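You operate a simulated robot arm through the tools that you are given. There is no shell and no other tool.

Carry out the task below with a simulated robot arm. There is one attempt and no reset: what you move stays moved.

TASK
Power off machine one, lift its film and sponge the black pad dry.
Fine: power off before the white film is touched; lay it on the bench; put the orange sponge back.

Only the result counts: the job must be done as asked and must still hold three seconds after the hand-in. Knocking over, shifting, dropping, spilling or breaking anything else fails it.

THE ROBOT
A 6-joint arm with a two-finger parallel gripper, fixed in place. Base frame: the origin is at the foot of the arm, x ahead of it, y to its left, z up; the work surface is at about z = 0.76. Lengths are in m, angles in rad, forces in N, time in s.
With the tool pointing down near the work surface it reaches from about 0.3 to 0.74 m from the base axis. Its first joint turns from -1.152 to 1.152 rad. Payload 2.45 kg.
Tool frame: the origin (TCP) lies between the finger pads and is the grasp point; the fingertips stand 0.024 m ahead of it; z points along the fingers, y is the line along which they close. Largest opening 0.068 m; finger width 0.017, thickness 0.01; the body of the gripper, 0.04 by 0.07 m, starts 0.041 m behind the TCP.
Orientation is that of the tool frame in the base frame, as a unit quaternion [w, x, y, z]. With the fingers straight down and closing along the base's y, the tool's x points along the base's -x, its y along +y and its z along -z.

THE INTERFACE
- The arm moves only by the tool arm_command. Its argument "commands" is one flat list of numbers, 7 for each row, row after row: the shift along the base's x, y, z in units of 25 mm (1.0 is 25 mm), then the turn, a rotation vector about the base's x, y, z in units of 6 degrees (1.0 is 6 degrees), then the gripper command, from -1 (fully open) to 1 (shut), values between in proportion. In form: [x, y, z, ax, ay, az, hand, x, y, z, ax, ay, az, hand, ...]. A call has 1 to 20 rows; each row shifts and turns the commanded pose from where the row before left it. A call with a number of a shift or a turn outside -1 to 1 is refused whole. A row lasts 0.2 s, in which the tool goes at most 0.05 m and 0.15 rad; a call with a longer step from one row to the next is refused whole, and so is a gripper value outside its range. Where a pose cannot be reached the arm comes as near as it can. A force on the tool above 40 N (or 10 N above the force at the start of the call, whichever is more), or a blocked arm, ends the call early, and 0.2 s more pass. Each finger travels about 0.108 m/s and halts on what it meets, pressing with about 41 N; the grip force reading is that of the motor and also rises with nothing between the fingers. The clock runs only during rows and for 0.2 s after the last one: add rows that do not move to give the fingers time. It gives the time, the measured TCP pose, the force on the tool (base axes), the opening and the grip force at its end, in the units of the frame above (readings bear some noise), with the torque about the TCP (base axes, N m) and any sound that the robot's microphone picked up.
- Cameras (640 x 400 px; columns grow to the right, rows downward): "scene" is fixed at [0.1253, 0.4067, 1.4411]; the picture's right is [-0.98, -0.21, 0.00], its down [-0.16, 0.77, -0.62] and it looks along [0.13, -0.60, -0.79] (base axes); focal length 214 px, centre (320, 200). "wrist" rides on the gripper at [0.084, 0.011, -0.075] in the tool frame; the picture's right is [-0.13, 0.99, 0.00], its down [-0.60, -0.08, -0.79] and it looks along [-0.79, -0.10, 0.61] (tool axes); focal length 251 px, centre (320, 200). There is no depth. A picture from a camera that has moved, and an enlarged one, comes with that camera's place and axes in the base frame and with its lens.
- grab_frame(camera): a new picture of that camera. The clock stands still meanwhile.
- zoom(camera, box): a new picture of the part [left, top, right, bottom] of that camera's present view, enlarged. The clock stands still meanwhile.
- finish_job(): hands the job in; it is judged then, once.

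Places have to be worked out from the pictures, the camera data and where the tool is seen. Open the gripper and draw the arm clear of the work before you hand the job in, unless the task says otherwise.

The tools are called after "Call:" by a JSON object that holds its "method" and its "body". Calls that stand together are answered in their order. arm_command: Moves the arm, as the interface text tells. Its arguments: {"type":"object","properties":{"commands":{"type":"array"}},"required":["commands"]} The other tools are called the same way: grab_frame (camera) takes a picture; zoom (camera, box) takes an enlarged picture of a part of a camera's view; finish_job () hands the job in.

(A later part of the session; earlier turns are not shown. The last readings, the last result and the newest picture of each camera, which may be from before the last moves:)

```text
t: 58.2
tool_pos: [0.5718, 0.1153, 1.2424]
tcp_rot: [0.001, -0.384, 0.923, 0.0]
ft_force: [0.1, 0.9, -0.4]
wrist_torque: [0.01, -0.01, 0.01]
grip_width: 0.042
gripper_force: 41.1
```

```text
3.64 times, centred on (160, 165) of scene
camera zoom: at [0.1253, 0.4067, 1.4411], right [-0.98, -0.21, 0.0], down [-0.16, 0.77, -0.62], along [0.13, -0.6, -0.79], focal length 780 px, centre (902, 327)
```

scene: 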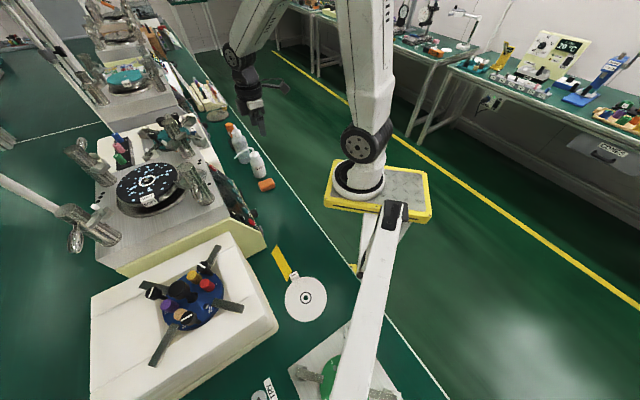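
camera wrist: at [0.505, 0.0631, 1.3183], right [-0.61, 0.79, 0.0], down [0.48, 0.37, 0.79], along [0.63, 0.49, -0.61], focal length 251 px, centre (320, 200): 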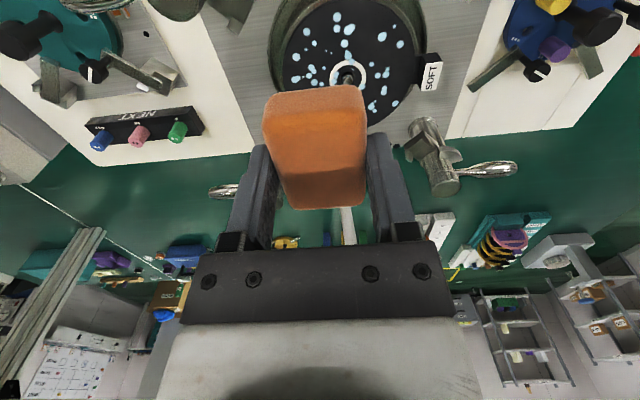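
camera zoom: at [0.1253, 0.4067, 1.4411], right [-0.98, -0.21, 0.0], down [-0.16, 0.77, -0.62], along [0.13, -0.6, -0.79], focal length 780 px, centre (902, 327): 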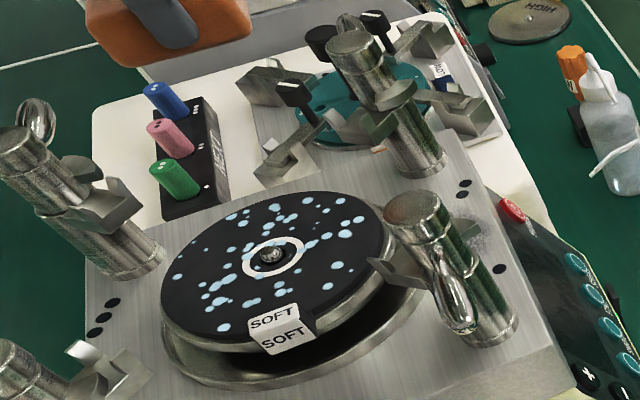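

The sponge is above the front-left part of the pad. I lower to about 8 mm above the expected contact height (contact at TCP z ≈ 1.1145).

Call:
{"method": "arm_command", "body": {"commands": [-0.04, -0.04, -0.8, 0, 0, 0, 1, 0, 0, -0.8, 0, 0, 0, 1, 0, 0, -0.8, 0, 0, 0, 1, 0, 0, -0.8, 0, 0, 0, 1, 0, 0, -0.8, 0, 0, 0, 1, 0, 0, -0.8, 0, 0, 0, 1, 0, 0, 0, 0, 0, 0, 1]}}

Call:
{"method": "grab_frame", "body": {"camera": "wrist"}}

Call:
{"method": "zoom", "body": {"camera": "scene", "box": [90, 110, 230, 220]}}

```text
t: 59.8
tool_pos: [0.5732, 0.1153, 1.1222]
tcp_rot: [0.0, -0.384, 0.923, 0.0]
ft_force: [1.1, -1.4, -0.3]
wrist_torque: [0.0, 0.01, -0.01]
grip_width: 0.0423
gripper_force: 41.3
```

```text
taken
camera wrist: at [0.5056, 0.0621, 1.1978], right [-0.61, 0.79, 0.0], down [0.48, 0.37, 0.79], along [0.63, 0.49, -0.61], focal length 251 px, centre (320, 200)
```

wrist: 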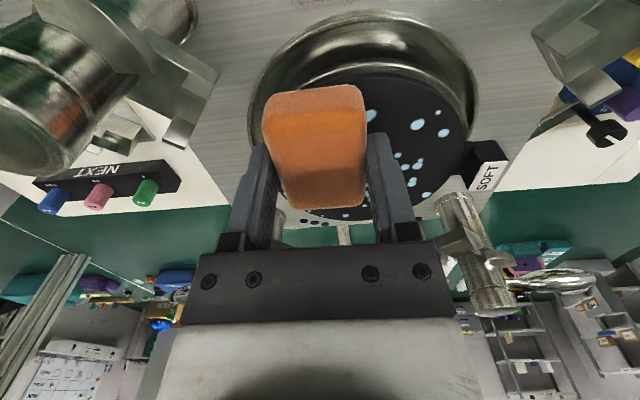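

```text
3.64 times, centred on (160, 165) of scene
camera zoom: at [0.1253, 0.4067, 1.4411], right [-0.98, -0.21, 0.0], down [-0.16, 0.77, -0.62], along [0.13, -0.6, -0.79], focal length 780 px, centre (902, 327)
```

zoom: 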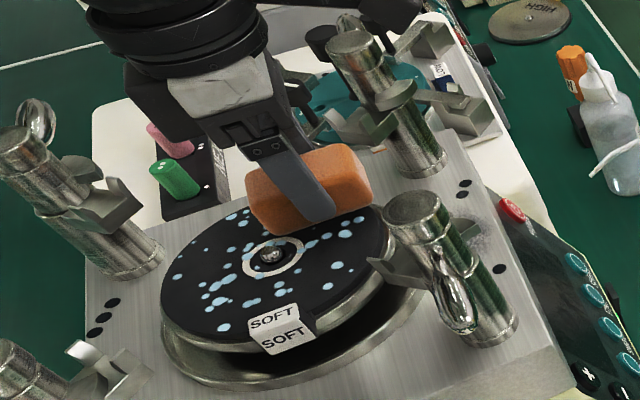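

The sponge hovers above the pad, clear of the spindle and hooks. I shift 2.5 mm outward and lower in small steps to light contact.

Call:
{"method": "arm_command", "body": {"commands": [-0.07, -0.07, -0.1, 0, 0, 0, 1, 0, 0, -0.1, 0, 0, 0, 1, 0, 0, -0.04, 0, 0, 0, 1, 0, 0, 0, 0, 0, 0, 1]}}

```text
t: 60.8
tool_pos: [0.5709, 0.1115, 1.1162]
tcp_rot: [0.0, -0.384, 0.923, 0.001]
ft_force: [0.0, 0.7, -0.3]
wrist_torque: [-0.02, -0.01, 0.01]
grip_width: 0.0423
gripper_force: 41.7
```

No contact yet at TCP z = 1.116; I go on in 1 mm steps.

Call:
{"method": "arm_command", "body": {"commands": [0, 0, -0.04, 0, 0, 0, 1, 0, 0, -0.04, 0, 0, 0, 1, 0, 0, 0, 0, 0, 0, 1]}}

Call:
{"method": "zoom", "body": {"camera": "scene", "box": [110, 140, 210, 220]}}

```text
t: 61.6
tool_pos: [0.5711, 0.1105, 1.1143]
tcp_rot: [0.001, -0.383, 0.924, 0.0]
ft_force: [-0.9, 0.0, -0.1]
wrist_torque: [0.03, -0.02, -0.03]
grip_width: 0.0424
gripper_force: 41.5
```

```text
5.00 times, centred on (160, 180) of scene
camera zoom: at [0.1253, 0.4067, 1.4411], right [-0.98, -0.21, 0.0], down [-0.16, 0.77, -0.62], along [0.13, -0.6, -0.79], focal length 1072 px, centre (1120, 300)
```

zoom: 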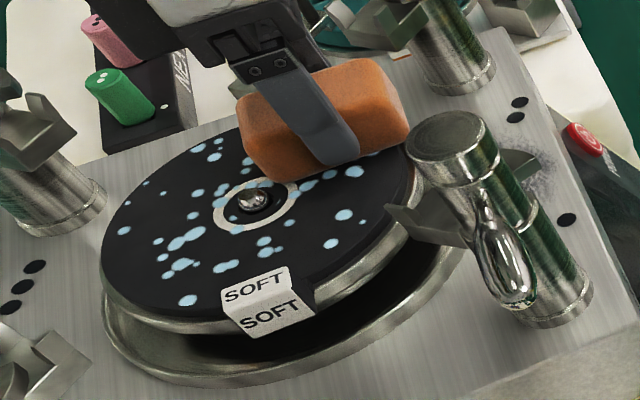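

Still no force but it is very close. I step down further by 0.5 mm increments.

Call:
{"method": "arm_command", "body": {"commands": [0, 0, -0.02, 0, 0, 0, 1, 0, 0, -0.02, 0, 0, 0, 1, 0, 0, 0, 0, 0, 0, 1]}}

```text
t: 62.4
tool_pos: [0.5702, 0.1121, 1.1156]
tcp_rot: [0.001, -0.384, 0.923, 0.001]
ft_force: [1.1, -2.9, 3.6]
wrist_torque: [-0.01, -0.06, -0.05]
grip_width: 0.0425
gripper_force: 40.9
```

Light contact (≈3.6 N). I sweep sideways along the front of the pad, 24 mm first, and check force and droplets.

Call:
{"method": "arm_command", "body": {"commands": [-0.17, 0.17, -0.01, 0, 0, 0, 1, -0.17, 0.17, 0, 0, 0, 0, 1, -0.17, 0.17, 0, 0, 0, 0, 1, -0.17, 0.17, 0, 0, 0, 0, 1]}}

Call:
{"method": "zoom", "body": {"camera": "scene", "box": [110, 140, 210, 220]}}

```text
t: 63.4
tool_pos: [0.5545, 0.129, 1.1139]
tcp_rot: [0.001, -0.385, 0.923, 0.001]
ft_force: [3.5, -4.7, 9.8]
wrist_torque: [0.0, -0.17, -0.21]
grip_width: 0.0422
gripper_force: 40.8
```

```text
5.00 times, centred on (160, 180) of scene
camera zoom: at [0.1252, 0.4065, 1.4412], right [-0.98, -0.21, 0.0], down [-0.16, 0.77, -0.62], along [0.13, -0.6, -0.79], focal length 1072 px, centre (1120, 300)
```

zoom: 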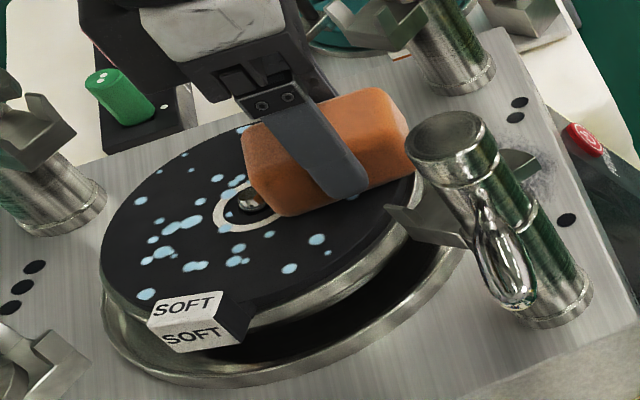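

The sweep removed droplets under the sponge, but friction also turned the pad by about 20°. I lift the sponge and look, so I can switch to dabbing and torque-free strokes.

Call:
{"method": "arm_command", "body": {"commands": [0, 0, 0.3, 0, 0, 0, 1, 0, 0, 0.8, 0, 0, 0, 1, 0, 0, 0.9, 0, 0, 0, 1, -0.5, -0.5, 0.9, 0, 0, 0, 1, -0.8, -0.8, 0.5, 0, 0, 0, 1, -0.8, -0.8, 0, 0, 0, 0, 1, 0, 0, 0, 0, 0, 0, 1]}}

Call:
{"method": "zoom", "body": {"camera": "scene", "box": [110, 150, 210, 220]}}

Call:
{"method": "grab_frame", "body": {"camera": "wrist"}}

```text
t: 65.0
tool_pos: [0.5022, 0.0753, 1.1974]
tcp_rot: [0.0, -0.384, 0.923, 0.001]
ft_force: [0.4, 0.2, 0.5]
wrist_torque: [0.0, -0.05, 0.03]
grip_width: 0.0424
gripper_force: 40.9
```

```text
5.71 times, centred on (160, 185) of scene
camera zoom: at [0.1253, 0.4067, 1.4411], right [-0.98, -0.21, 0.0], down [-0.16, 0.77, -0.62], along [0.13, -0.6, -0.79], focal length 1226 px, centre (1234, 286)
```

zoom: 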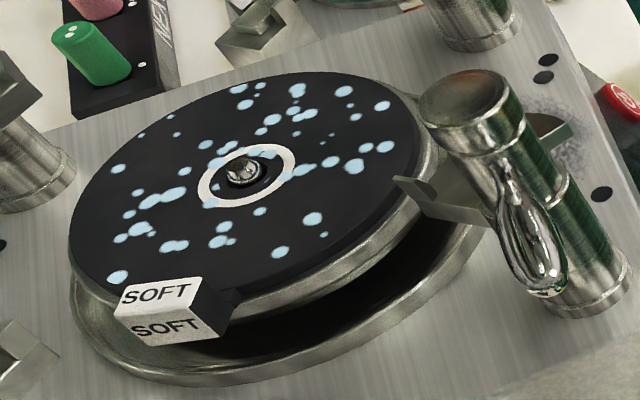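

```text
taken
camera wrist: at [0.4342, 0.0233, 1.2731], right [-0.61, 0.79, 0.0], down [0.48, 0.37, 0.79], along [0.63, 0.49, -0.61], focal length 251 px, centre (320, 200)
```

wrist: 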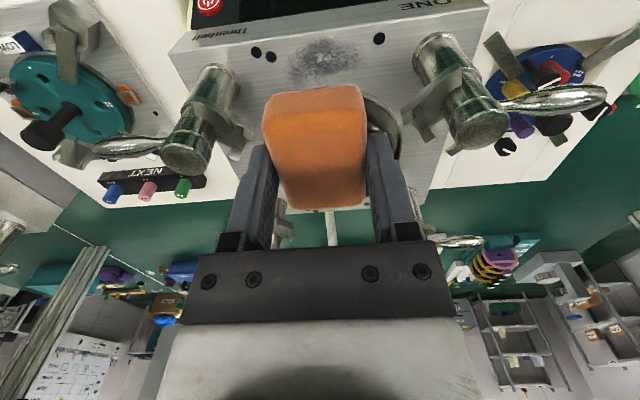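

The droplets simply turned with the pad, so dragging isn't drying it; I'll test purely radial strokes through the spindle axis, which cause no torque and hence real rubbing. I return above the pad's front at n = −42 mm, s = 0.

Call:
{"method": "arm_command", "body": {"commands": [0.68, 0.707, 0, 0, 0, 0, 1, 0.68, 0.707, 0, 0, 0, 0, 1, 0.68, 0.707, 0, 0, 0, 0, 1, 0, 0, -0.8, 0, 0, 0, 1, 0, 0, -0.8, 0, 0, 0, 1, 0, 0, -0.8, 0, 0, 0, 1, 0, 0, -0.6, 0, 0, 0, 1, 0, 0, 0, 0, 0, 0, 1]}}

Call:
{"method": "zoom", "body": {"camera": "scene", "box": [110, 150, 210, 220]}}

```text
t: 66.8
tool_pos: [0.5516, 0.1292, 1.1233]
tcp_rot: [0.0, -0.384, 0.923, -0.001]
ft_force: [1.0, 0.8, -0.1]
wrist_torque: [-0.01, -0.01, -0.03]
grip_width: 0.0425
gripper_force: 41.4
```

```text
5.71 times, centred on (160, 185) of scene
camera zoom: at [0.1253, 0.4067, 1.4411], right [-0.98, -0.21, 0.0], down [-0.16, 0.77, -0.62], along [0.13, -0.6, -0.79], focal length 1226 px, centre (1234, 286)
```

zoom: 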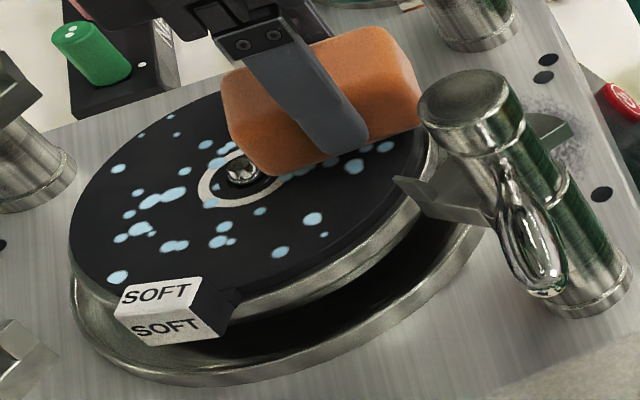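

Sponge hovers about 8 mm above the pad at n ≈ −43 mm. I lower to contact again.

Call:
{"method": "arm_command", "body": {"commands": [0, 0, -0.2, 0, 0, 0, 1, 0, 0, -0.08, 0, 0, 0, 1, 0, 0, -0.04, 0, 0, 0, 1, 0, 0, 0, 0, 0, 0, 1]}}

```text
t: 67.8
tool_pos: [0.5527, 0.1289, 1.1154]
tcp_rot: [0.0, -0.384, 0.923, 0.0]
ft_force: [0.3, 0.3, -0.2]
wrist_torque: [-0.02, 0.02, 0.03]
grip_width: 0.0423
gripper_force: 40.6
```

Call:
{"method": "arm_command", "body": {"commands": [0, 0, -0.03, 0, 0, 0, 1, 0, 0, -0.03, 0, 0, 0, 1, 0, 0, -0.02, 0, 0, 0, 1, 0, 0, 0, 0, 0, 0, 1]}}

```text
t: 68.8
tool_pos: [0.5526, 0.1291, 1.1133]
tcp_rot: [0.001, -0.384, 0.923, 0.0]
ft_force: [-2.3, -3.0, 6.2]
wrist_torque: [-0.03, 0.0, -0.05]
grip_width: 0.0423
gripper_force: 41.4
```

Contact of about 6 N. I make short radial strokes (8 mm out and back, several times).

Call:
{"method": "arm_command", "body": {"commands": [-0.113, -0.113, 0, 0, 0, 0, 1, -0.113, -0.113, 0, 0, 0, 0, 1, 0.113, 0.113, 0, 0, 0, 0, 1, 0.113, 0.113, 0, 0, 0, 0, 1, -0.113, -0.113, 0, 0, 0, 0, 1, -0.113, -0.113, 0, 0, 0, 0, 1, 0.113, 0.113, 0, 0, 0, 0, 1, 0.1, 0.1, 0, 0, 0, 0, 1]}}

Call:
{"method": "zoom", "body": {"camera": "scene", "box": [110, 150, 210, 220]}}

```text
t: 70.6
tool_pos: [0.552, 0.1282, 1.1129]
tcp_rot: [-0.001, -0.385, 0.923, 0.0]
ft_force: [-8.2, -10.4, 15.0]
wrist_torque: [-0.18, 0.01, -0.07]
grip_width: 0.0422
gripper_force: 41.3
```

```text
5.71 times, centred on (160, 185) of scene
camera zoom: at [0.1247, 0.4063, 1.4413], right [-0.98, -0.21, 0.0], down [-0.16, 0.77, -0.62], along [0.13, -0.6, -0.79], focal length 1226 px, centre (1234, 286)
```

zoom: 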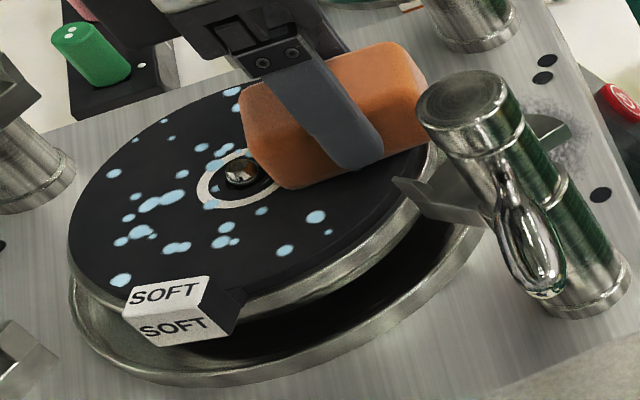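

Real rubbing this time (friction ≈ 13 N under 15 N). I lift and look at the wiped zone.

Call:
{"method": "arm_command", "body": {"commands": [0, 0, 0.3, 0, 0, 0, 1, 0, 0, 0.8, 0, 0, 0, 1, 0, 0, 0.9, 0, 0, 0, 1, -0.5, -0.5, 0.9, 0, 0, 0, 1, -0.8, -0.8, 0.5, 0, 0, 0, 1, 0, 0, 0, 0, 0, 0, 1]}}

Call:
{"method": "zoom", "body": {"camera": "scene", "box": [110, 150, 210, 220]}}

```text
t: 72.0
tool_pos: [0.5203, 0.0961, 1.199]
tcp_rot: [0.0, -0.384, 0.923, 0.0]
ft_force: [-0.6, 0.5, -0.1]
wrist_torque: [0.0, 0.0, 0.03]
grip_width: 0.0426
gripper_force: 41.0
```

```text
5.71 times, centred on (160, 185) of scene
camera zoom: at [0.1253, 0.4067, 1.4411], right [-0.98, -0.21, 0.0], down [-0.16, 0.77, -0.62], along [0.13, -0.6, -0.79], focal length 1226 px, centre (1234, 286)
```

zoom: 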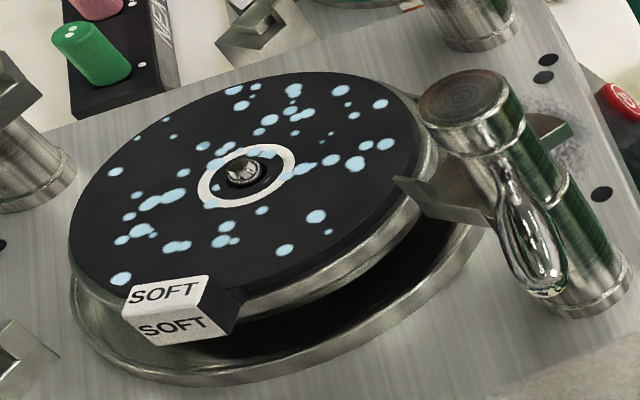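

The droplets under the rubbed zone are unchanged, so light rubbing did not absorb them. I'll test a firmer press with a dwell on the same spot; first I move back above it.

Call:
{"method": "arm_command", "body": {"commands": [0.64, 0.64, 0, 0, 0, 0, 1, 0.6, 0.6, -0.4, 0, 0, 0, 1, 0, 0, -0.8, 0, 0, 0, 1, 0, 0, -0.8, 0, 0, 0, 1, 0, 0, -0.8, 0, 0, 0, 1, 0, 0, -0.4, 0, 0, 0, 1, 0, 0, -0.12, 0, 0, 0, 1, 0, 0, 0, 0, 0, 0, 1]}}

```text
t: 73.8
tool_pos: [0.5498, 0.1265, 1.1138]
tcp_rot: [0.0, -0.384, 0.923, 0.0]
ft_force: [0.1, -0.1, -0.7]
wrist_torque: [0.0, 0.01, 0.02]
grip_width: 0.0425
gripper_force: 41.0
```

No contact yet; I step down until a firm contact of 15–20 N and hold.

Call:
{"method": "arm_command", "body": {"commands": [0, 0, -0.04, 0, 0, 0, 1, 0, 0, -0.04, 0, 0, 0, 1, 0, 0, -0.03, 0, 0, 0, 1, 0, 0, 0, 0, 0, 0, 1]}}

```text
t: 74.8
tool_pos: [0.55, 0.128, 1.1124]
tcp_rot: [0.002, -0.384, 0.923, -0.001]
ft_force: [-4.5, -2.6, 19.6]
wrist_torque: [-0.02, 0.03, 0.0]
grip_width: 0.0422
gripper_force: 41.1
```

Firm contact at about 20 N. I hold for a second and make slow radial strokes, then check.

Call:
{"method": "arm_command", "body": {"commands": [0, 0, 0, 0, 0, 0, 1, 0, 0, 0, 0, 0, 0, 1, 0, 0, 0, 0, 0, 0, 1, 0, 0, 0, 0, 0, 0, 1, -0.06, -0.06, 0, 0, 0, 0, 1, -0.06, -0.06, 0, 0, 0, 0, 1, -0.06, -0.06, 0, 0, 0, 0, 1, 0.06, 0.06, 0, 0, 0, 0, 1, 0.06, 0.06, 0, 0, 0, 0, 1, 0.06, 0.06, 0, 0, 0, 0, 1]}}

Call:
{"method": "zoom", "body": {"camera": "scene", "box": [110, 150, 210, 220]}}

Call:
{"method": "grab_frame", "body": {"camera": "wrist"}}

```text
t: 77.0
tool_pos: [0.549, 0.1258, 1.113]
tcp_rot: [-0.003, -0.384, 0.924, -0.001]
ft_force: [-0.9, -1.6, 5.5]
wrist_torque: [0.08, -0.09, 0.02]
grip_width: 0.0421
gripper_force: 40.7
stopped in row 10: the force on the tool passed its limit at 41 N (the readings are from after the stop); the commanded pose is now the measured one
```

```text
5.71 times, centred on (160, 185) of scene
camera zoom: at [0.1251, 0.4066, 1.4411], right [-0.98, -0.21, 0.0], down [-0.16, 0.77, -0.62], along [0.13, -0.6, -0.79], focal length 1226 px, centre (1234, 286)
```

zoom: 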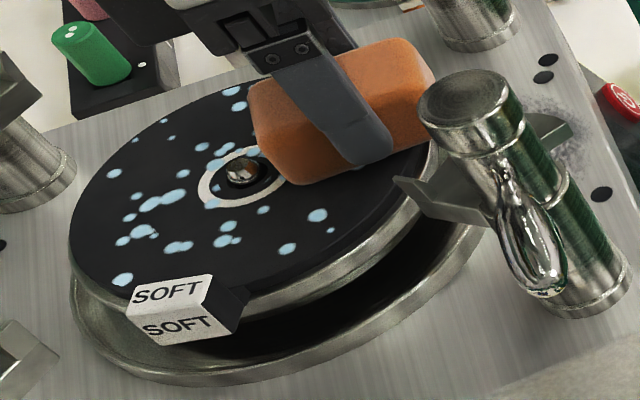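

```text
taken
camera wrist: at [0.4819, 0.0737, 1.1896], right [-0.61, 0.79, 0.0], down [0.49, 0.38, 0.79], along [0.62, 0.48, -0.61], focal length 251 px, centre (320, 200)
```

wrist: 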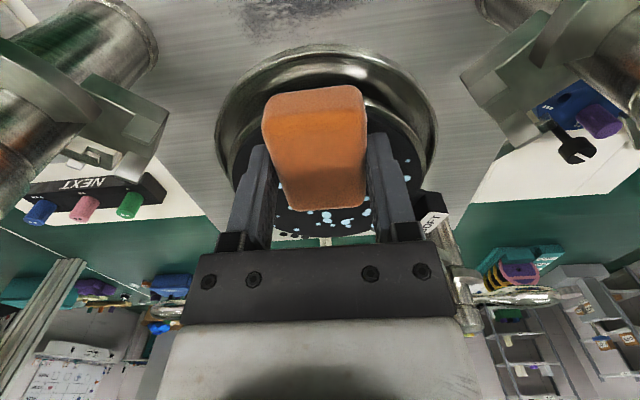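

The inward stroke peaked at the force limit; I lift off now and look at the result.

Call:
{"method": "arm_command", "body": {"commands": [0, 0, 0.3, 0, 0, 0, 1, 0, 0, 0.8, 0, 0, 0, 1, 0, 0, 0.9, 0, 0, 0, 1, -0.5, -0.5, 0.9, 0, 0, 0, 1, -0.8, -0.8, 0.5, 0, 0, 0, 1, 0, 0, 0, 0, 0, 0, 1]}}

Call:
{"method": "zoom", "body": {"camera": "scene", "box": [110, 150, 210, 220]}}

Call:
{"method": "zoom", "body": {"camera": "scene", "box": [150, 160, 185, 185]}}

```text
t: 78.4
tool_pos: [0.5175, 0.0948, 1.1987]
tcp_rot: [-0.004, -0.384, 0.924, -0.001]
ft_force: [0.6, 0.4, -0.4]
wrist_torque: [-0.02, 0.02, -0.01]
grip_width: 0.0424
gripper_force: 40.7
```

```text
5.71 times, centred on (160, 185) of scene
camera zoom: at [0.1253, 0.4067, 1.4411], right [-0.98, -0.21, 0.0], down [-0.16, 0.77, -0.62], along [0.13, -0.6, -0.79], focal length 1226 px, centre (1234, 286)
```

zoom: 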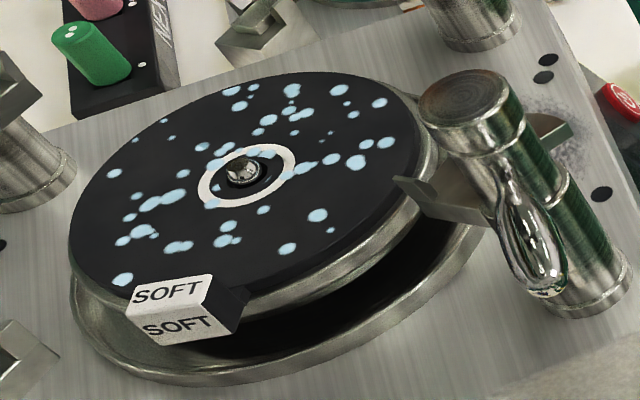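

```text
16.00 times, centred on (168, 172) of scene
camera zoom: at [0.1253, 0.4067, 1.4411], right [-0.98, -0.21, 0.0], down [-0.16, 0.77, -0.62], along [0.13, -0.6, -0.79], focal length 3432 px, centre (2760, 640)
```

zoom: 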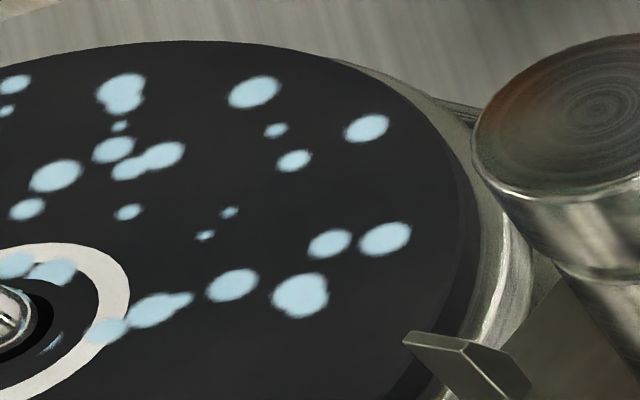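

The droplets look like one wet pattern over the pad, so drying may register only with full coverage. I'll cover the whole annulus systematically with dabs and radial strokes; first to front-left (n −43, s −24 mm), hovering.

Call:
{"method": "arm_command", "body": {"commands": [0.6, 0.2, 0, 0.047, -0.063, 0, 1, 0.74, 0.2, -0.4, 0, 0, 0, 1, 0.74, 0.22, -0.8, 0, 0, 0, 1, 0, 0, -0.8, 0, 0, 0, 1, 0, 0, -0.8, 0, 0, 0, 1, 0, 0, -0.4, 0, 0, 0, 1, 0, 0, 0, 0, 0, 0, 1]}}

```text
t: 80.0
tool_pos: [0.5681, 0.1083, 1.1156]
tcp_rot: [0.0, -0.383, 0.924, 0.001]
ft_force: [0.0, 0.2, -0.8]
wrist_torque: [0.02, -0.02, 0.03]
grip_width: 0.0428
gripper_force: 40.6
```

Call:
{"method": "arm_command", "body": {"commands": [0, 0, -0.04, 0, 0, 0, 1, 0, 0, -0.02, 0, 0, 0, 1, 0, 0, 0, 0, 0, 0, 1]}}

```text
t: 80.8
tool_pos: [0.5688, 0.108, 1.1151]
tcp_rot: [0.0, -0.384, 0.923, 0.0]
ft_force: [-0.5, -0.2, -0.8]
wrist_torque: [0.01, -0.01, -0.01]
grip_width: 0.0421
gripper_force: 40.6
```

No contact yet; two more half-millimetre steps.

Call:
{"method": "arm_command", "body": {"commands": [0, 0, -0.02, 0, 0, 0, 1, 0, 0, -0.02, 0, 0, 0, 1, 0, 0, 0, 0, 0, 0, 1]}}

```text
t: 81.6
tool_pos: [0.5703, 0.108, 1.1137]
tcp_rot: [0.0, -0.383, 0.924, 0.0]
ft_force: [0.0, 0.0, 0.2]
wrist_torque: [-0.04, -0.01, 0.0]
grip_width: 0.0424
gripper_force: 41.3
```

Call:
{"method": "arm_command", "body": {"commands": [0, 0, -0.02, 0, 0, 0, 1, 0, 0, -0.02, 0, 0, 0, 1, 0, 0, 0, 0, 0, 0, 1]}}

```text
t: 82.4
tool_pos: [0.5684, 0.1081, 1.1135]
tcp_rot: [0.0, -0.384, 0.924, 0.0]
ft_force: [0.8, -0.2, -0.8]
wrist_torque: [0.0, -0.01, 0.01]
grip_width: 0.0424
gripper_force: 41.2
```

Call:
{"method": "arm_command", "body": {"commands": [0, 0, -0.02, 0, 0, 0, 1, 0, 0, -0.02, 0, 0, 0, 1, 0, 0, 0, 0, 0, 0, 1]}}

```text
t: 83.2
tool_pos: [0.5692, 0.1072, 1.1134]
tcp_rot: [0.001, -0.383, 0.924, 0.0]
ft_force: [0.8, 1.3, 5.4]
wrist_torque: [0.02, 0.07, 0.0]
grip_width: 0.0425
gripper_force: 40.7
```

Contact at about 5 N. Radial strokes here (6 mm out and back, twice).

Call:
{"method": "arm_command", "body": {"commands": [-0.033, -0.115, 0, 0, 0, 0, 1, -0.033, -0.115, 0, 0, 0, 0, 1, 0.033, 0.115, 0, 0, 0, 0, 1, 0.033, 0.115, 0, 0, 0, 0, 1, -0.033, -0.115, 0, 0, 0, 0, 1, -0.033, -0.115, 0, 0, 0, 0, 1, 0.033, 0.115, 0, 0, 0, 0, 1, 0.033, 0.115, 0, 0, 0, 0, 1]}}

Call:
{"method": "zoom", "body": {"camera": "scene", "box": [110, 150, 210, 220]}}

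```text
t: 85.0
tool_pos: [0.5688, 0.1075, 1.1135]
tcp_rot: [0.0, -0.383, 0.924, 0.0]
ft_force: [-2.3, -7.0, 8.6]
wrist_torque: [-0.21, 0.15, 0.01]
grip_width: 0.0423
gripper_force: 40.8
```

```text
5.71 times, centred on (160, 185) of scene
camera zoom: at [0.1251, 0.4064, 1.4412], right [-0.98, -0.21, 0.0], down [-0.16, 0.77, -0.62], along [0.13, -0.6, -0.79], focal length 1226 px, centre (1234, 286)
```

zoom: 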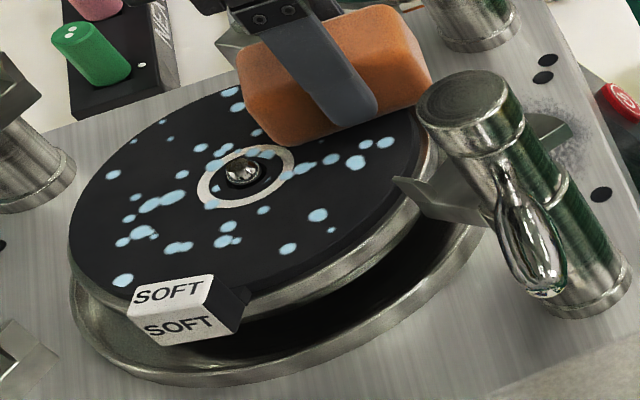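

Good. Next the left side of the pad: I lift 12 mm, move to (n 0, s −33 mm) and set down again.

Call:
{"method": "arm_command", "body": {"commands": [0, 0, 0.48, 0, 0, 0, 1, 0.736, 0.48, 0, 0, 0, 0, 1, 0.736, 0.48, 0, 0, 0, 0, 1, 0, 0, -0.3, 0, 0, 0, 1, 0, 0, -0.14, 0, 0, 0, 1, 0, 0, -0.02, 0, 0, 0, 1, 0, 0, 0, 0, 0, 0, 1]}}

Call:
{"method": "zoom", "body": {"camera": "scene", "box": [110, 150, 210, 220]}}

```text
t: 86.6
tool_pos: [0.6079, 0.132, 1.1129]
tcp_rot: [0.0, -0.383, 0.924, 0.001]
ft_force: [0.6, -2.3, 2.0]
wrist_torque: [-0.08, 0.07, 0.05]
grip_width: 0.0423
gripper_force: 40.9
```

```text
5.71 times, centred on (160, 185) of scene
camera zoom: at [0.1252, 0.4066, 1.4411], right [-0.98, -0.21, 0.0], down [-0.16, 0.77, -0.62], along [0.13, -0.6, -0.79], focal length 1226 px, centre (1234, 286)
```

zoom: 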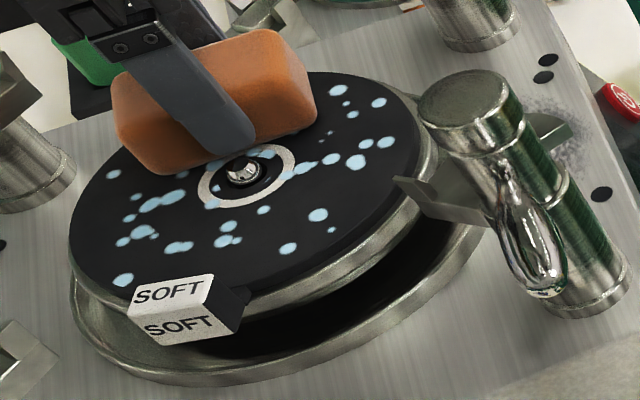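

Contact at the left side. I stroke outward and back here along the radial direction.

Call:
{"method": "arm_command", "body": {"commands": [0.1, -0.1, -0.01, 0, 0, 0, 1, 0.1, -0.1, 0, 0, 0, 0, 1, 0.1, -0.1, 0, 0, 0, 0, 1, -0.1, 0.1, 0, 0, 0, 0, 1, -0.1, 0.1, 0, 0, 0, 0, 1, -0.1, 0.1, 0, 0, 0, 0, 1, 0.1, -0.1, 0, 0, 0, 0, 1, 0.1, -0.1, 0, 0, 0, 0, 1, 0.1, -0.1, 0, 0, 0, 0, 1, -0.1, 0.1, 0, 0, 0, 0, 1, -0.1, 0.1, 0, 0, 0, 0, 1, -0.08, 0.08, 0, 0, 0, 0, 1]}}

Call:
{"method": "zoom", "body": {"camera": "scene", "box": [110, 150, 210, 220]}}

```text
t: 89.2
tool_pos: [0.6056, 0.1318, 1.1125]
tcp_rot: [-0.001, -0.384, 0.924, 0.0]
ft_force: [0.6, -2.9, 3.6]
wrist_torque: [-0.08, 0.0, 0.05]
grip_width: 0.0425
gripper_force: 41.2
```

```text
5.71 times, centred on (160, 185) of scene
camera zoom: at [0.1252, 0.4066, 1.4411], right [-0.98, -0.21, 0.0], down [-0.16, 0.77, -0.62], along [0.13, -0.6, -0.79], focal length 1226 px, centre (1234, 286)
```

zoom: 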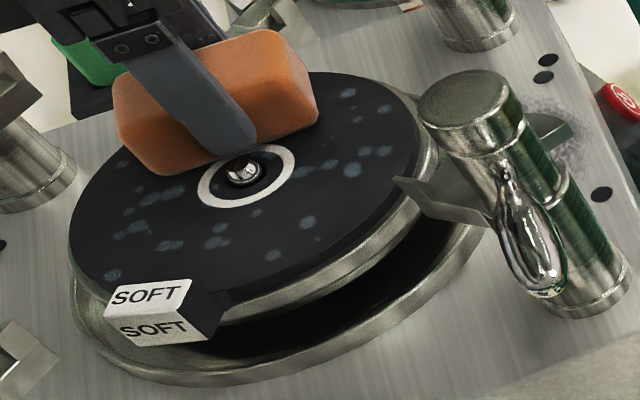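

The whole wet pattern has faded markedly, so drying accumulates with rubbing. I continue the strokes here with light contact.

Call:
{"method": "arm_command", "body": {"commands": [0.1, -0.1, -0.005, 0, 0, 0, 1, 0.1, -0.1, 0, 0, 0, 0, 1, 0.1, -0.1, 0, 0, 0, 0, 1, -0.1, 0.1, 0, 0, 0, 0, 1, -0.1, 0.1, 0, 0, 0, 0, 1, -0.1, 0.1, 0, 0, 0, 0, 1, 0.1, -0.1, 0, 0, 0, 0, 1, 0.1, -0.1, 0, 0, 0, 0, 1, 0.1, -0.1, 0, 0, 0, 0, 1, -0.1, 0.1, 0, 0, 0, 0, 1, -0.1, 0.1, 0, 0, 0, 0, 1, -0.1, 0.1, 0, 0, 0, 0, 1, 0.1, -0.1, 0, 0, 0, 0, 1, 0.1, -0.1, 0, 0, 0, 0, 1, 0.1, -0.1, 0, 0, 0, 0, 1, -0.1, 0.1, 0, 0, 0, 0, 1, -0.1, 0.1, 0, 0, 0, 0, 1, -0.1, 0.1, 0, 0, 0, 0, 1]}}

Call:
{"method": "zoom", "body": {"camera": "scene", "box": [110, 150, 210, 220]}}

```text
t: 93.0
tool_pos: [0.6058, 0.1313, 1.1144]
tcp_rot: [0.001, -0.383, 0.924, -0.001]
ft_force: [5.3, -6.2, 8.1]
wrist_torque: [-0.18, -0.17, 0.0]
grip_width: 0.0428
gripper_force: 41.2
```

```text
5.71 times, centred on (160, 185) of scene
camera zoom: at [0.1253, 0.4065, 1.4412], right [-0.98, -0.21, 0.0], down [-0.16, 0.77, -0.62], along [0.13, -0.6, -0.79], focal length 1226 px, centre (1234, 286)
```

zoom: 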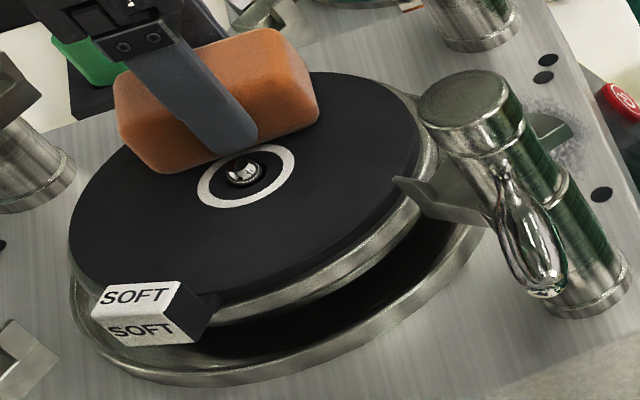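

The pad now looks fully dry. The rubbing has turned it about 28° from its original angle, so I'll do a lift-and-drag wipe in the opposite sense (toward +n on the left side) to finish wiping and bring the SOFT tab back.

Call:
{"method": "arm_command", "body": {"commands": [0, 0, 0.48, 0, 0, 0, 1, -0.34, -0.51, 0, 0, 0, 0, 1, 0, 0, -0.3, 0, 0, 0, 1, 0, 0, -0.17, 0, 0, 0, 1, 0, 0, -0.02, 0, 0, 0, 1, 0.1, 0.1, 0, 0, 0, 0, 1, 0.1, 0.1, 0, 0, 0, 0, 1, 0.1, 0.1, 0, 0, 0, 0, 1, 0.1, 0.1, 0, 0, 0, 0, 1, 0.1, 0.1, 0, 0, 0, 0, 1, 0.1, 0.1, 0, 0, 0, 0, 1, 0.1, 0.1, 0, 0, 0, 0, 1, 0.1, 0.1, 0, 0, 0, 0, 1]}}

Call:
{"method": "zoom", "body": {"camera": "scene", "box": [110, 150, 210, 220]}}

```text
t: 95.8
tool_pos: [0.6165, 0.1392, 1.1138]
tcp_rot: [0.0, -0.384, 0.923, 0.0]
ft_force: [-4.2, -1.5, 8.5]
wrist_torque: [0.02, 0.17, 0.09]
grip_width: 0.0422
gripper_force: 40.5
```

```text
5.71 times, centred on (160, 185) of scene
camera zoom: at [0.1249, 0.4066, 1.4412], right [-0.98, -0.21, 0.0], down [-0.16, 0.77, -0.62], along [0.13, -0.6, -0.79], focal length 1226 px, centre (1234, 286)
```

zoom: 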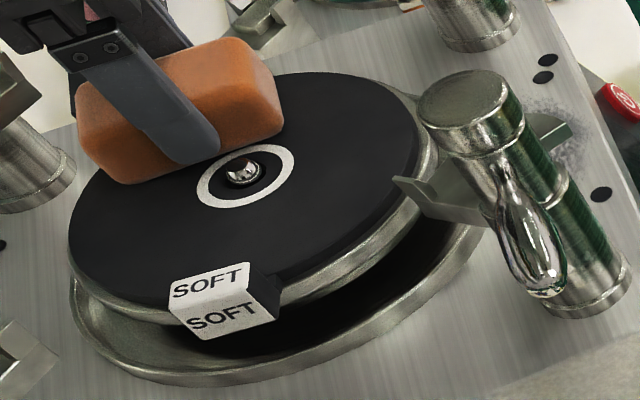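

The tab came most of the way back (about 79° versus 88° originally). I drag a further 8 mm in the same direction.

Call:
{"method": "arm_command", "body": {"commands": [0.08, 0.08, 0, 0, 0, 0, 1, 0.08, 0.08, 0, 0, 0, 0, 1, 0.07, 0.07, 0, 0, 0, 0, 1, 0, 0, 0, 0, 0, 0, 1]}}

Call:
{"method": "zoom", "body": {"camera": "scene", "box": [110, 150, 210, 220]}}

```text
t: 96.8
tool_pos: [0.6233, 0.1442, 1.1132]
tcp_rot: [0.001, -0.383, 0.924, 0.001]
ft_force: [-7.2, -1.9, 15.5]
wrist_torque: [0.01, 0.29, 0.1]
grip_width: 0.0422
gripper_force: 41.0
```

```text
5.71 times, centred on (160, 185) of scene
camera zoom: at [0.1247, 0.4066, 1.4412], right [-0.98, -0.21, 0.0], down [-0.16, 0.77, -0.62], along [0.13, -0.6, -0.79], focal length 1226 px, centre (1234, 286)
```

zoom: 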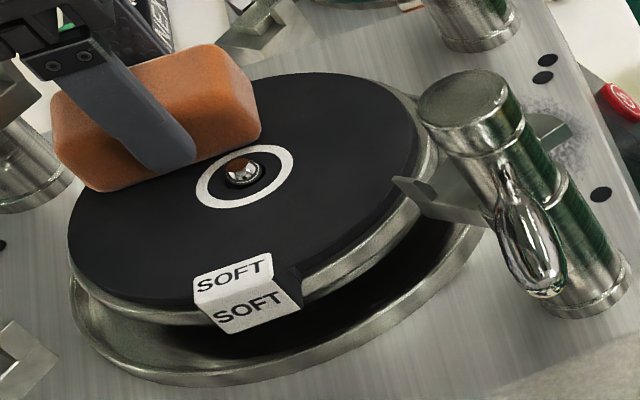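

The tab is back within a few degrees of its start. For completeness I lift and also wipe the rear of the pad (n +43, s 0) with radial strokes.

Call:
{"method": "arm_command", "body": {"commands": [0, 0, 0.3, 0, 0, 0, 1, 0, 0, 0.4, 0, 0, 0, 1, -0.198, 0.886, 0, 0, 0, 0, 1, -0.198, 0.886, 0, 0, 0, 0, 1, 0, 0, -0.4, 0, 0, 0, 1, 0, 0, -0.24, 0, 0, 0, 1, 0, 0, -0.03, 0, 0, 0, 1, 0, 0, 0, 0, 0, 0, 1]}}

Call:
{"method": "zoom", "body": {"camera": "scene", "box": [100, 140, 210, 220]}}

```text
t: 98.6
tool_pos: [0.6136, 0.1892, 1.113]
tcp_rot: [0.0, -0.383, 0.924, 0.0]
ft_force: [-2.1, 0.0, 4.0]
wrist_torque: [-0.04, 0.09, -0.01]
grip_width: 0.0424
gripper_force: 41.6
```

```text
5.00 times, centred on (155, 180) of scene
camera zoom: at [0.1251, 0.4067, 1.4411], right [-0.98, -0.21, 0.0], down [-0.16, 0.77, -0.62], along [0.13, -0.6, -0.79], focal length 1072 px, centre (1145, 300)
```

zoom: 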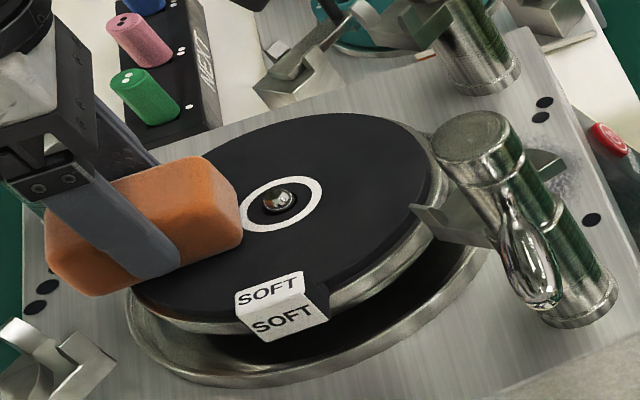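

Light contact at the rear; I stroke radially three times.

Call:
{"method": "arm_command", "body": {"commands": [0.085, 0.085, 0, 0, 0, 0, 1, 0.085, 0.085, 0, 0, 0, 0, 1, -0.085, -0.085, 0, 0, 0, 0, 1, -0.085, -0.085, 0, 0, 0, 0, 1, 0.085, 0.085, 0, 0, 0, 0, 1, 0.085, 0.085, 0, 0, 0, 0, 1, -0.085, -0.085, 0, 0, 0, 0, 1, -0.085, -0.085, 0, 0, 0, 0, 1, 0.085, 0.085, 0, 0, 0, 0, 1, 0.085, 0.085, 0, 0, 0, 0, 1, -0.085, -0.085, 0, 0, 0, 0, 1, -0.085, -0.085, 0, 0, 0, 0, 1]}}

```text
t: 101.2
tool_pos: [0.6142, 0.1895, 1.1136]
tcp_rot: [0.001, -0.383, 0.924, 0.0]
ft_force: [0.6, 2.1, 2.1]
wrist_torque: [0.06, -0.08, 0.01]
grip_width: 0.0426
gripper_force: 41.7
```

Rear done. Finally the right side, at (n −20, s +33 mm), keeping clear of the SOFT tab.

Call:
{"method": "arm_command", "body": {"commands": [0, 0, 0.3, 0, 0, 0, 1, 0, 0, 0.4, 0, 0, 0, 1, -0.904, -0.283, 0, 0, 0, 0, 1, -0.904, -0.283, 0, 0, 0, 0, 1, -0.904, -0.283, 0, 0, 0, 0, 1, 0, 0, -0.4, 0, 0, 0, 1, 0, 0, -0.24, 0, 0, 0, 1, 0, 0, -0.04, 0, 0, 0, 1, 0, 0, 0, 0, 0, 0, 1]}}

Call:
{"method": "zoom", "body": {"camera": "scene", "box": [100, 140, 210, 220]}}

```text
t: 103.2
tool_pos: [0.5452, 0.1689, 1.1139]
tcp_rot: [0.0, -0.384, 0.923, 0.0]
ft_force: [-0.4, -0.1, -0.3]
wrist_torque: [0.0, -0.02, 0.0]
grip_width: 0.0425
gripper_force: 40.9
```

```text
5.00 times, centred on (155, 180) of scene
camera zoom: at [0.1253, 0.4067, 1.4411], right [-0.98, -0.21, 0.0], down [-0.16, 0.77, -0.62], along [0.13, -0.6, -0.79], focal length 1072 px, centre (1145, 300)
```

zoom: 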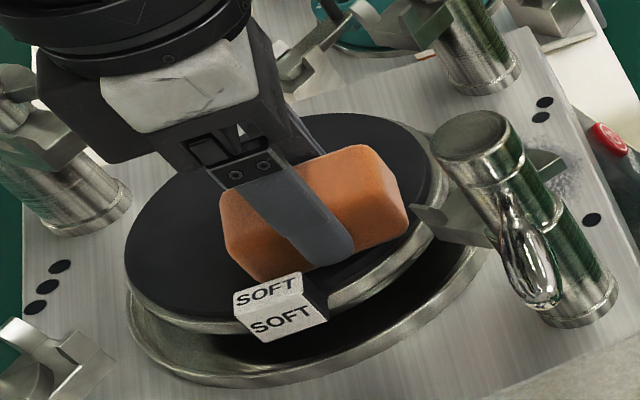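

No contact yet and the finger clears the tab. I step down to light contact and make tiny strokes here.

Call:
{"method": "arm_command", "body": {"commands": [0, 0, -0.03, 0, 0, 0, 1, 0, 0, -0.02, 0, 0, 0, 1, -0.08, -0.02, 0, 0, 0, 0, 1, 0.08, 0.02, 0, 0, 0, 0, 1, -0.08, -0.02, 0, 0, 0, 0, 1, 0.08, 0.02, 0, 0, 0, 0, 1]}}

Call:
{"method": "zoom", "body": {"camera": "scene", "box": [100, 140, 210, 220]}}

```text
t: 104.6
tool_pos: [0.5456, 0.1683, 1.1124]
tcp_rot: [-0.001, -0.383, 0.924, 0.0]
ft_force: [-3.3, 0.4, 8.4]
wrist_torque: [0.07, -0.03, -0.04]
grip_width: 0.0425
gripper_force: 41.0
```

```text
5.00 times, centred on (155, 180) of scene
camera zoom: at [0.125, 0.4066, 1.4411], right [-0.98, -0.21, 0.0], down [-0.16, 0.77, -0.62], along [0.13, -0.6, -0.79], focal length 1072 px, centre (1145, 300)
```

zoom: 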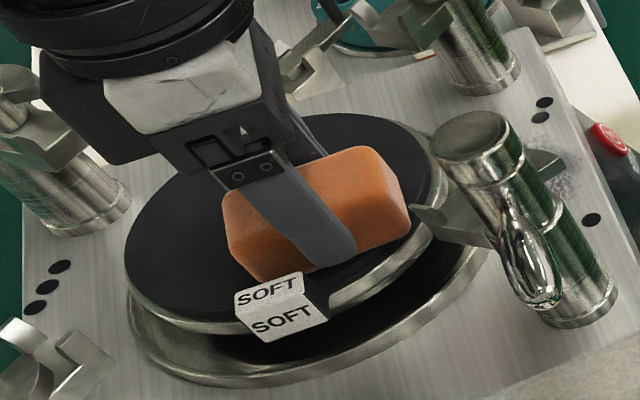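

Wiping complete on all sides. I lift the sponge straight up and inspect the pad.

Call:
{"method": "arm_command", "body": {"commands": [0, 0, 0.3, 0, 0, 0, 1, 0, 0, 0.8, 0, 0, 0, 1, 0, 0, 0.9, 0, 0, 0, 1, 0, 0, 0.9, 0, 0, 0, 1, 0, 0, 0.9, 0, 0, 0, 1, 0, 0, 0.9, 0, 0, 0, 1, 0, 0, 0.5, 0, 0, 0, 1, 0, 0, 0, 0, 0, 0, 1]}}

Call:
{"method": "zoom", "body": {"camera": "scene", "box": [100, 140, 210, 220]}}

Call:
{"method": "grab_frame", "body": {"camera": "wrist"}}

```text
t: 106.4
tool_pos: [0.5468, 0.167, 1.2421]
tcp_rot: [-0.001, -0.383, 0.924, 0.0]
ft_force: [0.4, 0.0, -0.4]
wrist_torque: [0.02, 0.02, 0.01]
grip_width: 0.0425
gripper_force: 41.0
```

```text
5.00 times, centred on (155, 180) of scene
camera zoom: at [0.1253, 0.4067, 1.4411], right [-0.98, -0.21, 0.0], down [-0.16, 0.77, -0.62], along [0.13, -0.6, -0.79], focal length 1072 px, centre (1145, 300)
```

zoom: 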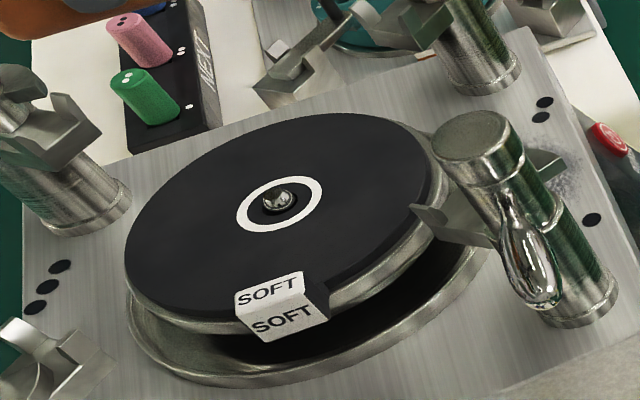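

```text
taken
camera wrist: at [0.4781, 0.1154, 1.3186], right [-0.61, 0.79, 0.0], down [0.48, 0.37, 0.79], along [0.63, 0.48, -0.61], focal length 251 px, centre (320, 200)
```

wrist: 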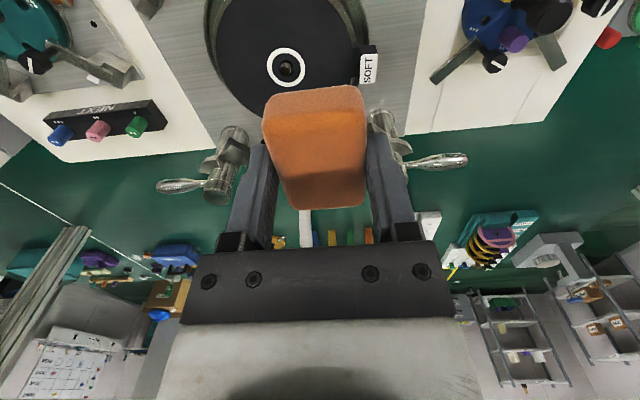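

The pad is clean and dry all over and the tab is back in place. I carry the sponge at height back above its original spot.

Call:
{"method": "arm_command", "body": {"commands": [-0.12, -0.47, 0, 0, 0, -0.045, 1, -0.2455, -0.938, 0, 0, 0, -0.045, 1, -0.2455, -0.938, 0, 0, 0, -0.045, 1, -0.2455, -0.938, 0, 0, 0, -0.045, 1, -0.2455, -0.938, 0, 0, 0, -0.045, 1, -0.2455, -0.938, 0, 0, 0, -0.045, 1, -0.2455, -0.938, 0, 0, 0, -0.045, 1, -0.2455, -0.938, 0, 0, 0, -0.045, 1, -0.2455, -0.938, 0, 0, 0, -0.045, 1, -0.2455, -0.938, 0, 0, 0, -0.045, 1, -0.2455, -0.938, 0, 0, 0, -0.045, 1, -0.2455, -0.938, 0, 0, 0, -0.045, 1, -0.2455, -0.938, 0, 0, 0, -0.045, 1, -0.12, -0.47, 0, 0, 0, -0.045, 1, 0, 0, 0, 0, 0, 0, 1]}}

```text
t: 109.6
tool_pos: [0.4663, -0.1356, 1.2427]
tcp_rot: [0.0, -0.353, 0.935, 0.0]
ft_force: [0.5, -0.7, -0.1]
wrist_torque: [0.0, 0.01, -0.03]
grip_width: 0.0422
gripper_force: 41.5
```

Position and yaw match the pick-up pose within 2 mm (small correction added). I descend straight down to about z = 0.815.

Call:
{"method": "arm_command", "body": {"commands": [0.02, -0.08, -0.5, 0, 0, 0, 1, 0, 0, -0.95, 0, 0, 0, 1, 0, 0, -0.95, 0, 0, 0, 1, 0, 0, -0.95, 0, 0, 0, 1, 0, 0, -0.95, 0, 0, 0, 1, 0, 0, -0.95, 0, 0, 0, 1, 0, 0, -0.95, 0, 0, 0, 1, 0, 0, -0.95, 0, 0, 0, 1, 0, 0, -0.95, 0, 0, 0, 1, 0, 0, -0.95, 0, 0, 0, 1, 0, 0, -0.95, 0, 0, 0, 1, 0, 0, -0.95, 0, 0, 0, 1, 0, 0, -0.95, 0, 0, 0, 1, 0, 0, -0.95, 0, 0, 0, 1, 0, 0, -0.95, 0, 0, 0, 1, 0, 0, -0.95, 0, 0, 0, 1, 0, 0, -0.95, 0, 0, 0, 1, 0, 0, -0.95, 0, 0, 0, 1, 0, 0, -0.5, 0, 0, 0, 1, 0, 0, 0, 0, 0, 0, 1]}}

Call:
{"method": "grab_frame", "body": {"camera": "wrist"}}

Call:
{"method": "zoom", "body": {"camera": "scene", "box": [225, 120, 305, 200]}}

```text
t: 113.8
tool_pos: [0.4645, -0.1392, 0.8109]
tcp_rot: [0.0, -0.353, 0.935, 0.001]
ft_force: [0.3, 0.0, -0.2]
wrist_torque: [0.0, -0.01, 0.01]
grip_width: 0.0422
gripper_force: 40.6
```

```text
taken
camera wrist: at [0.3938, -0.1859, 0.8875], right [-0.56, 0.83, 0.0], down [0.51, 0.34, 0.79], along [0.66, 0.44, -0.61], focal length 251 px, centre (320, 200)
```

wrist: 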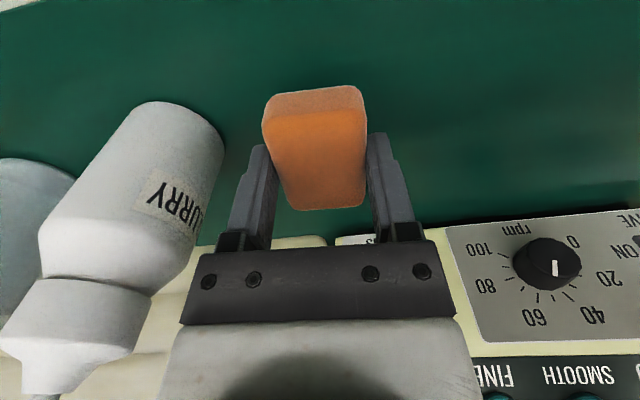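

```text
5.00 times, centred on (265, 160) of scene
camera zoom: at [0.1253, 0.4067, 1.4411], right [-0.98, -0.21, 0.0], down [-0.16, 0.77, -0.62], along [0.13, -0.6, -0.79], focal length 1072 px, centre (595, 400)
```

zoom: 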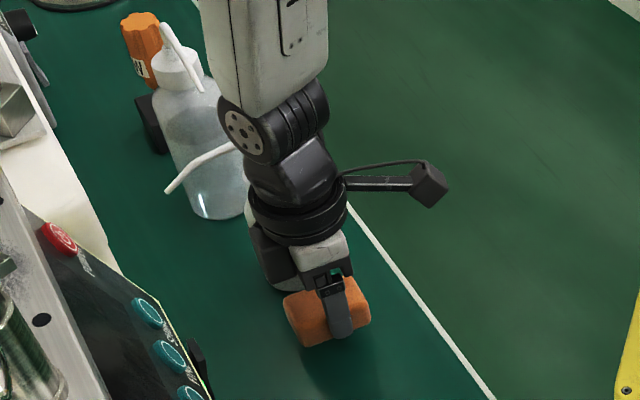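

Compared with the pick-up camera pose I'm about 2 mm off; I correct that and lower 15 mm, leaving ~3 mm to the bench.

Call:
{"method": "arm_command", "body": {"commands": [0.068, 0.052, -0.3, 0, 0, 0, 1, 0, 0, -0.3, 0, 0, 0, 1, 0, 0, 0, 0, 0, 0, 1]}}

Call:
{"method": "grab_frame", "body": {"camera": "wrist"}}

```text
t: 114.6
tool_pos: [0.4676, -0.137, 0.7976]
tcp_rot: [0.0, -0.354, 0.935, 0.0]
ft_force: [0.2, 0.5, -0.3]
wrist_torque: [-0.02, 0.01, -0.03]
grip_width: 0.0422
gripper_force: 41.0
```

```text
taken
camera wrist: at [0.3962, -0.1847, 0.8727], right [-0.56, 0.83, 0.0], down [0.51, 0.34, 0.79], along [0.66, 0.44, -0.61], focal length 251 px, centre (320, 200)
```

wrist: 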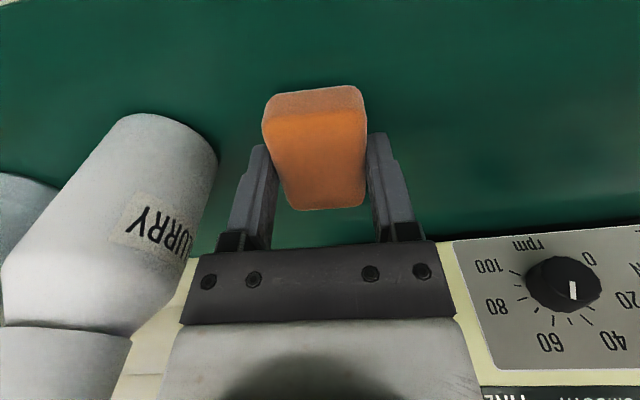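

Camera pose now matches pick-up in the plane (3 mm higher). I lower in 1 mm steps until the sponge touches the bench.

Call:
{"method": "arm_command", "body": {"commands": [0, 0, -0.04, 0, 0, 0, 1, 0, 0, -0.04, 0, 0, 0, 1, 0, 0, -0.03, 0, 0, 0, 1, 0, 0, 0, 0, 0, 0, 1]}}

```text
t: 115.6
tool_pos: [0.4684, -0.1375, 0.7957]
tcp_rot: [0.0, -0.354, 0.935, -0.001]
ft_force: [0.9, 0.4, 0.3]
wrist_torque: [0.02, -0.04, 0.0]
grip_width: 0.0425
gripper_force: 40.4
```

Call:
{"method": "arm_command", "body": {"commands": [0, 0, -0.03, 0, 0, 0, 1, 0, 0, -0.02, 0, 0, 0, 1, 0, 0, 0, 0, 0, 0, 1]}}

```text
t: 116.4
tool_pos: [0.4691, -0.1363, 0.7935]
tcp_rot: [0.001, -0.354, 0.935, 0.0]
ft_force: [-0.9, 0.1, 1.8]
wrist_torque: [0.06, -0.03, 0.04]
grip_width: 0.0423
gripper_force: 41.2
```

The sponge touches the bench (≈2 N). I open the fingers gently to release it.

Call:
{"method": "arm_command", "body": {"commands": [0, 0, 0, 0, 0, 0, -0.25, 0, 0, 0, 0, 0, 0, -0.4, 0, 0, 0, 0, 0, 0, -0.6, 0, 0, 0, 0, 0, 0, -0.8, 0, 0, 0, 0, 0, 0, -0.8]}}

Call:
{"method": "grab_frame", "body": {"camera": "wrist"}}

```text
t: 117.6
tool_pos: [0.4683, -0.1362, 0.7933]
tcp_rot: [0.0, -0.353, 0.936, -0.001]
ft_force: [-0.5, 0.3, 0.3]
wrist_torque: [0.01, 0.01, 0.01]
grip_width: 0.0612
gripper_force: 0.0
```

```text
taken
camera wrist: at [0.3971, -0.1839, 0.8694], right [-0.56, 0.83, 0.0], down [0.51, 0.34, 0.79], along [0.66, 0.44, -0.61], focal length 251 px, centre (320, 200)
```

wrist: 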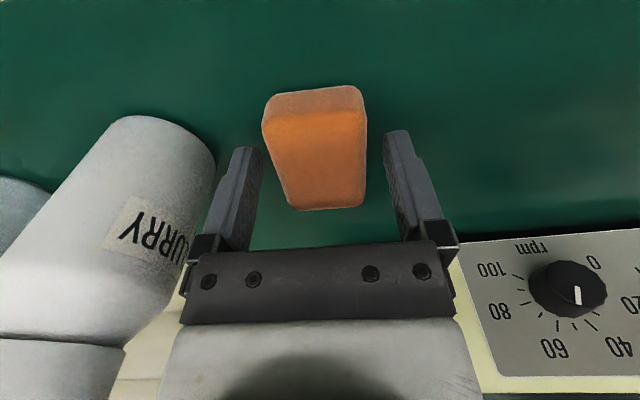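

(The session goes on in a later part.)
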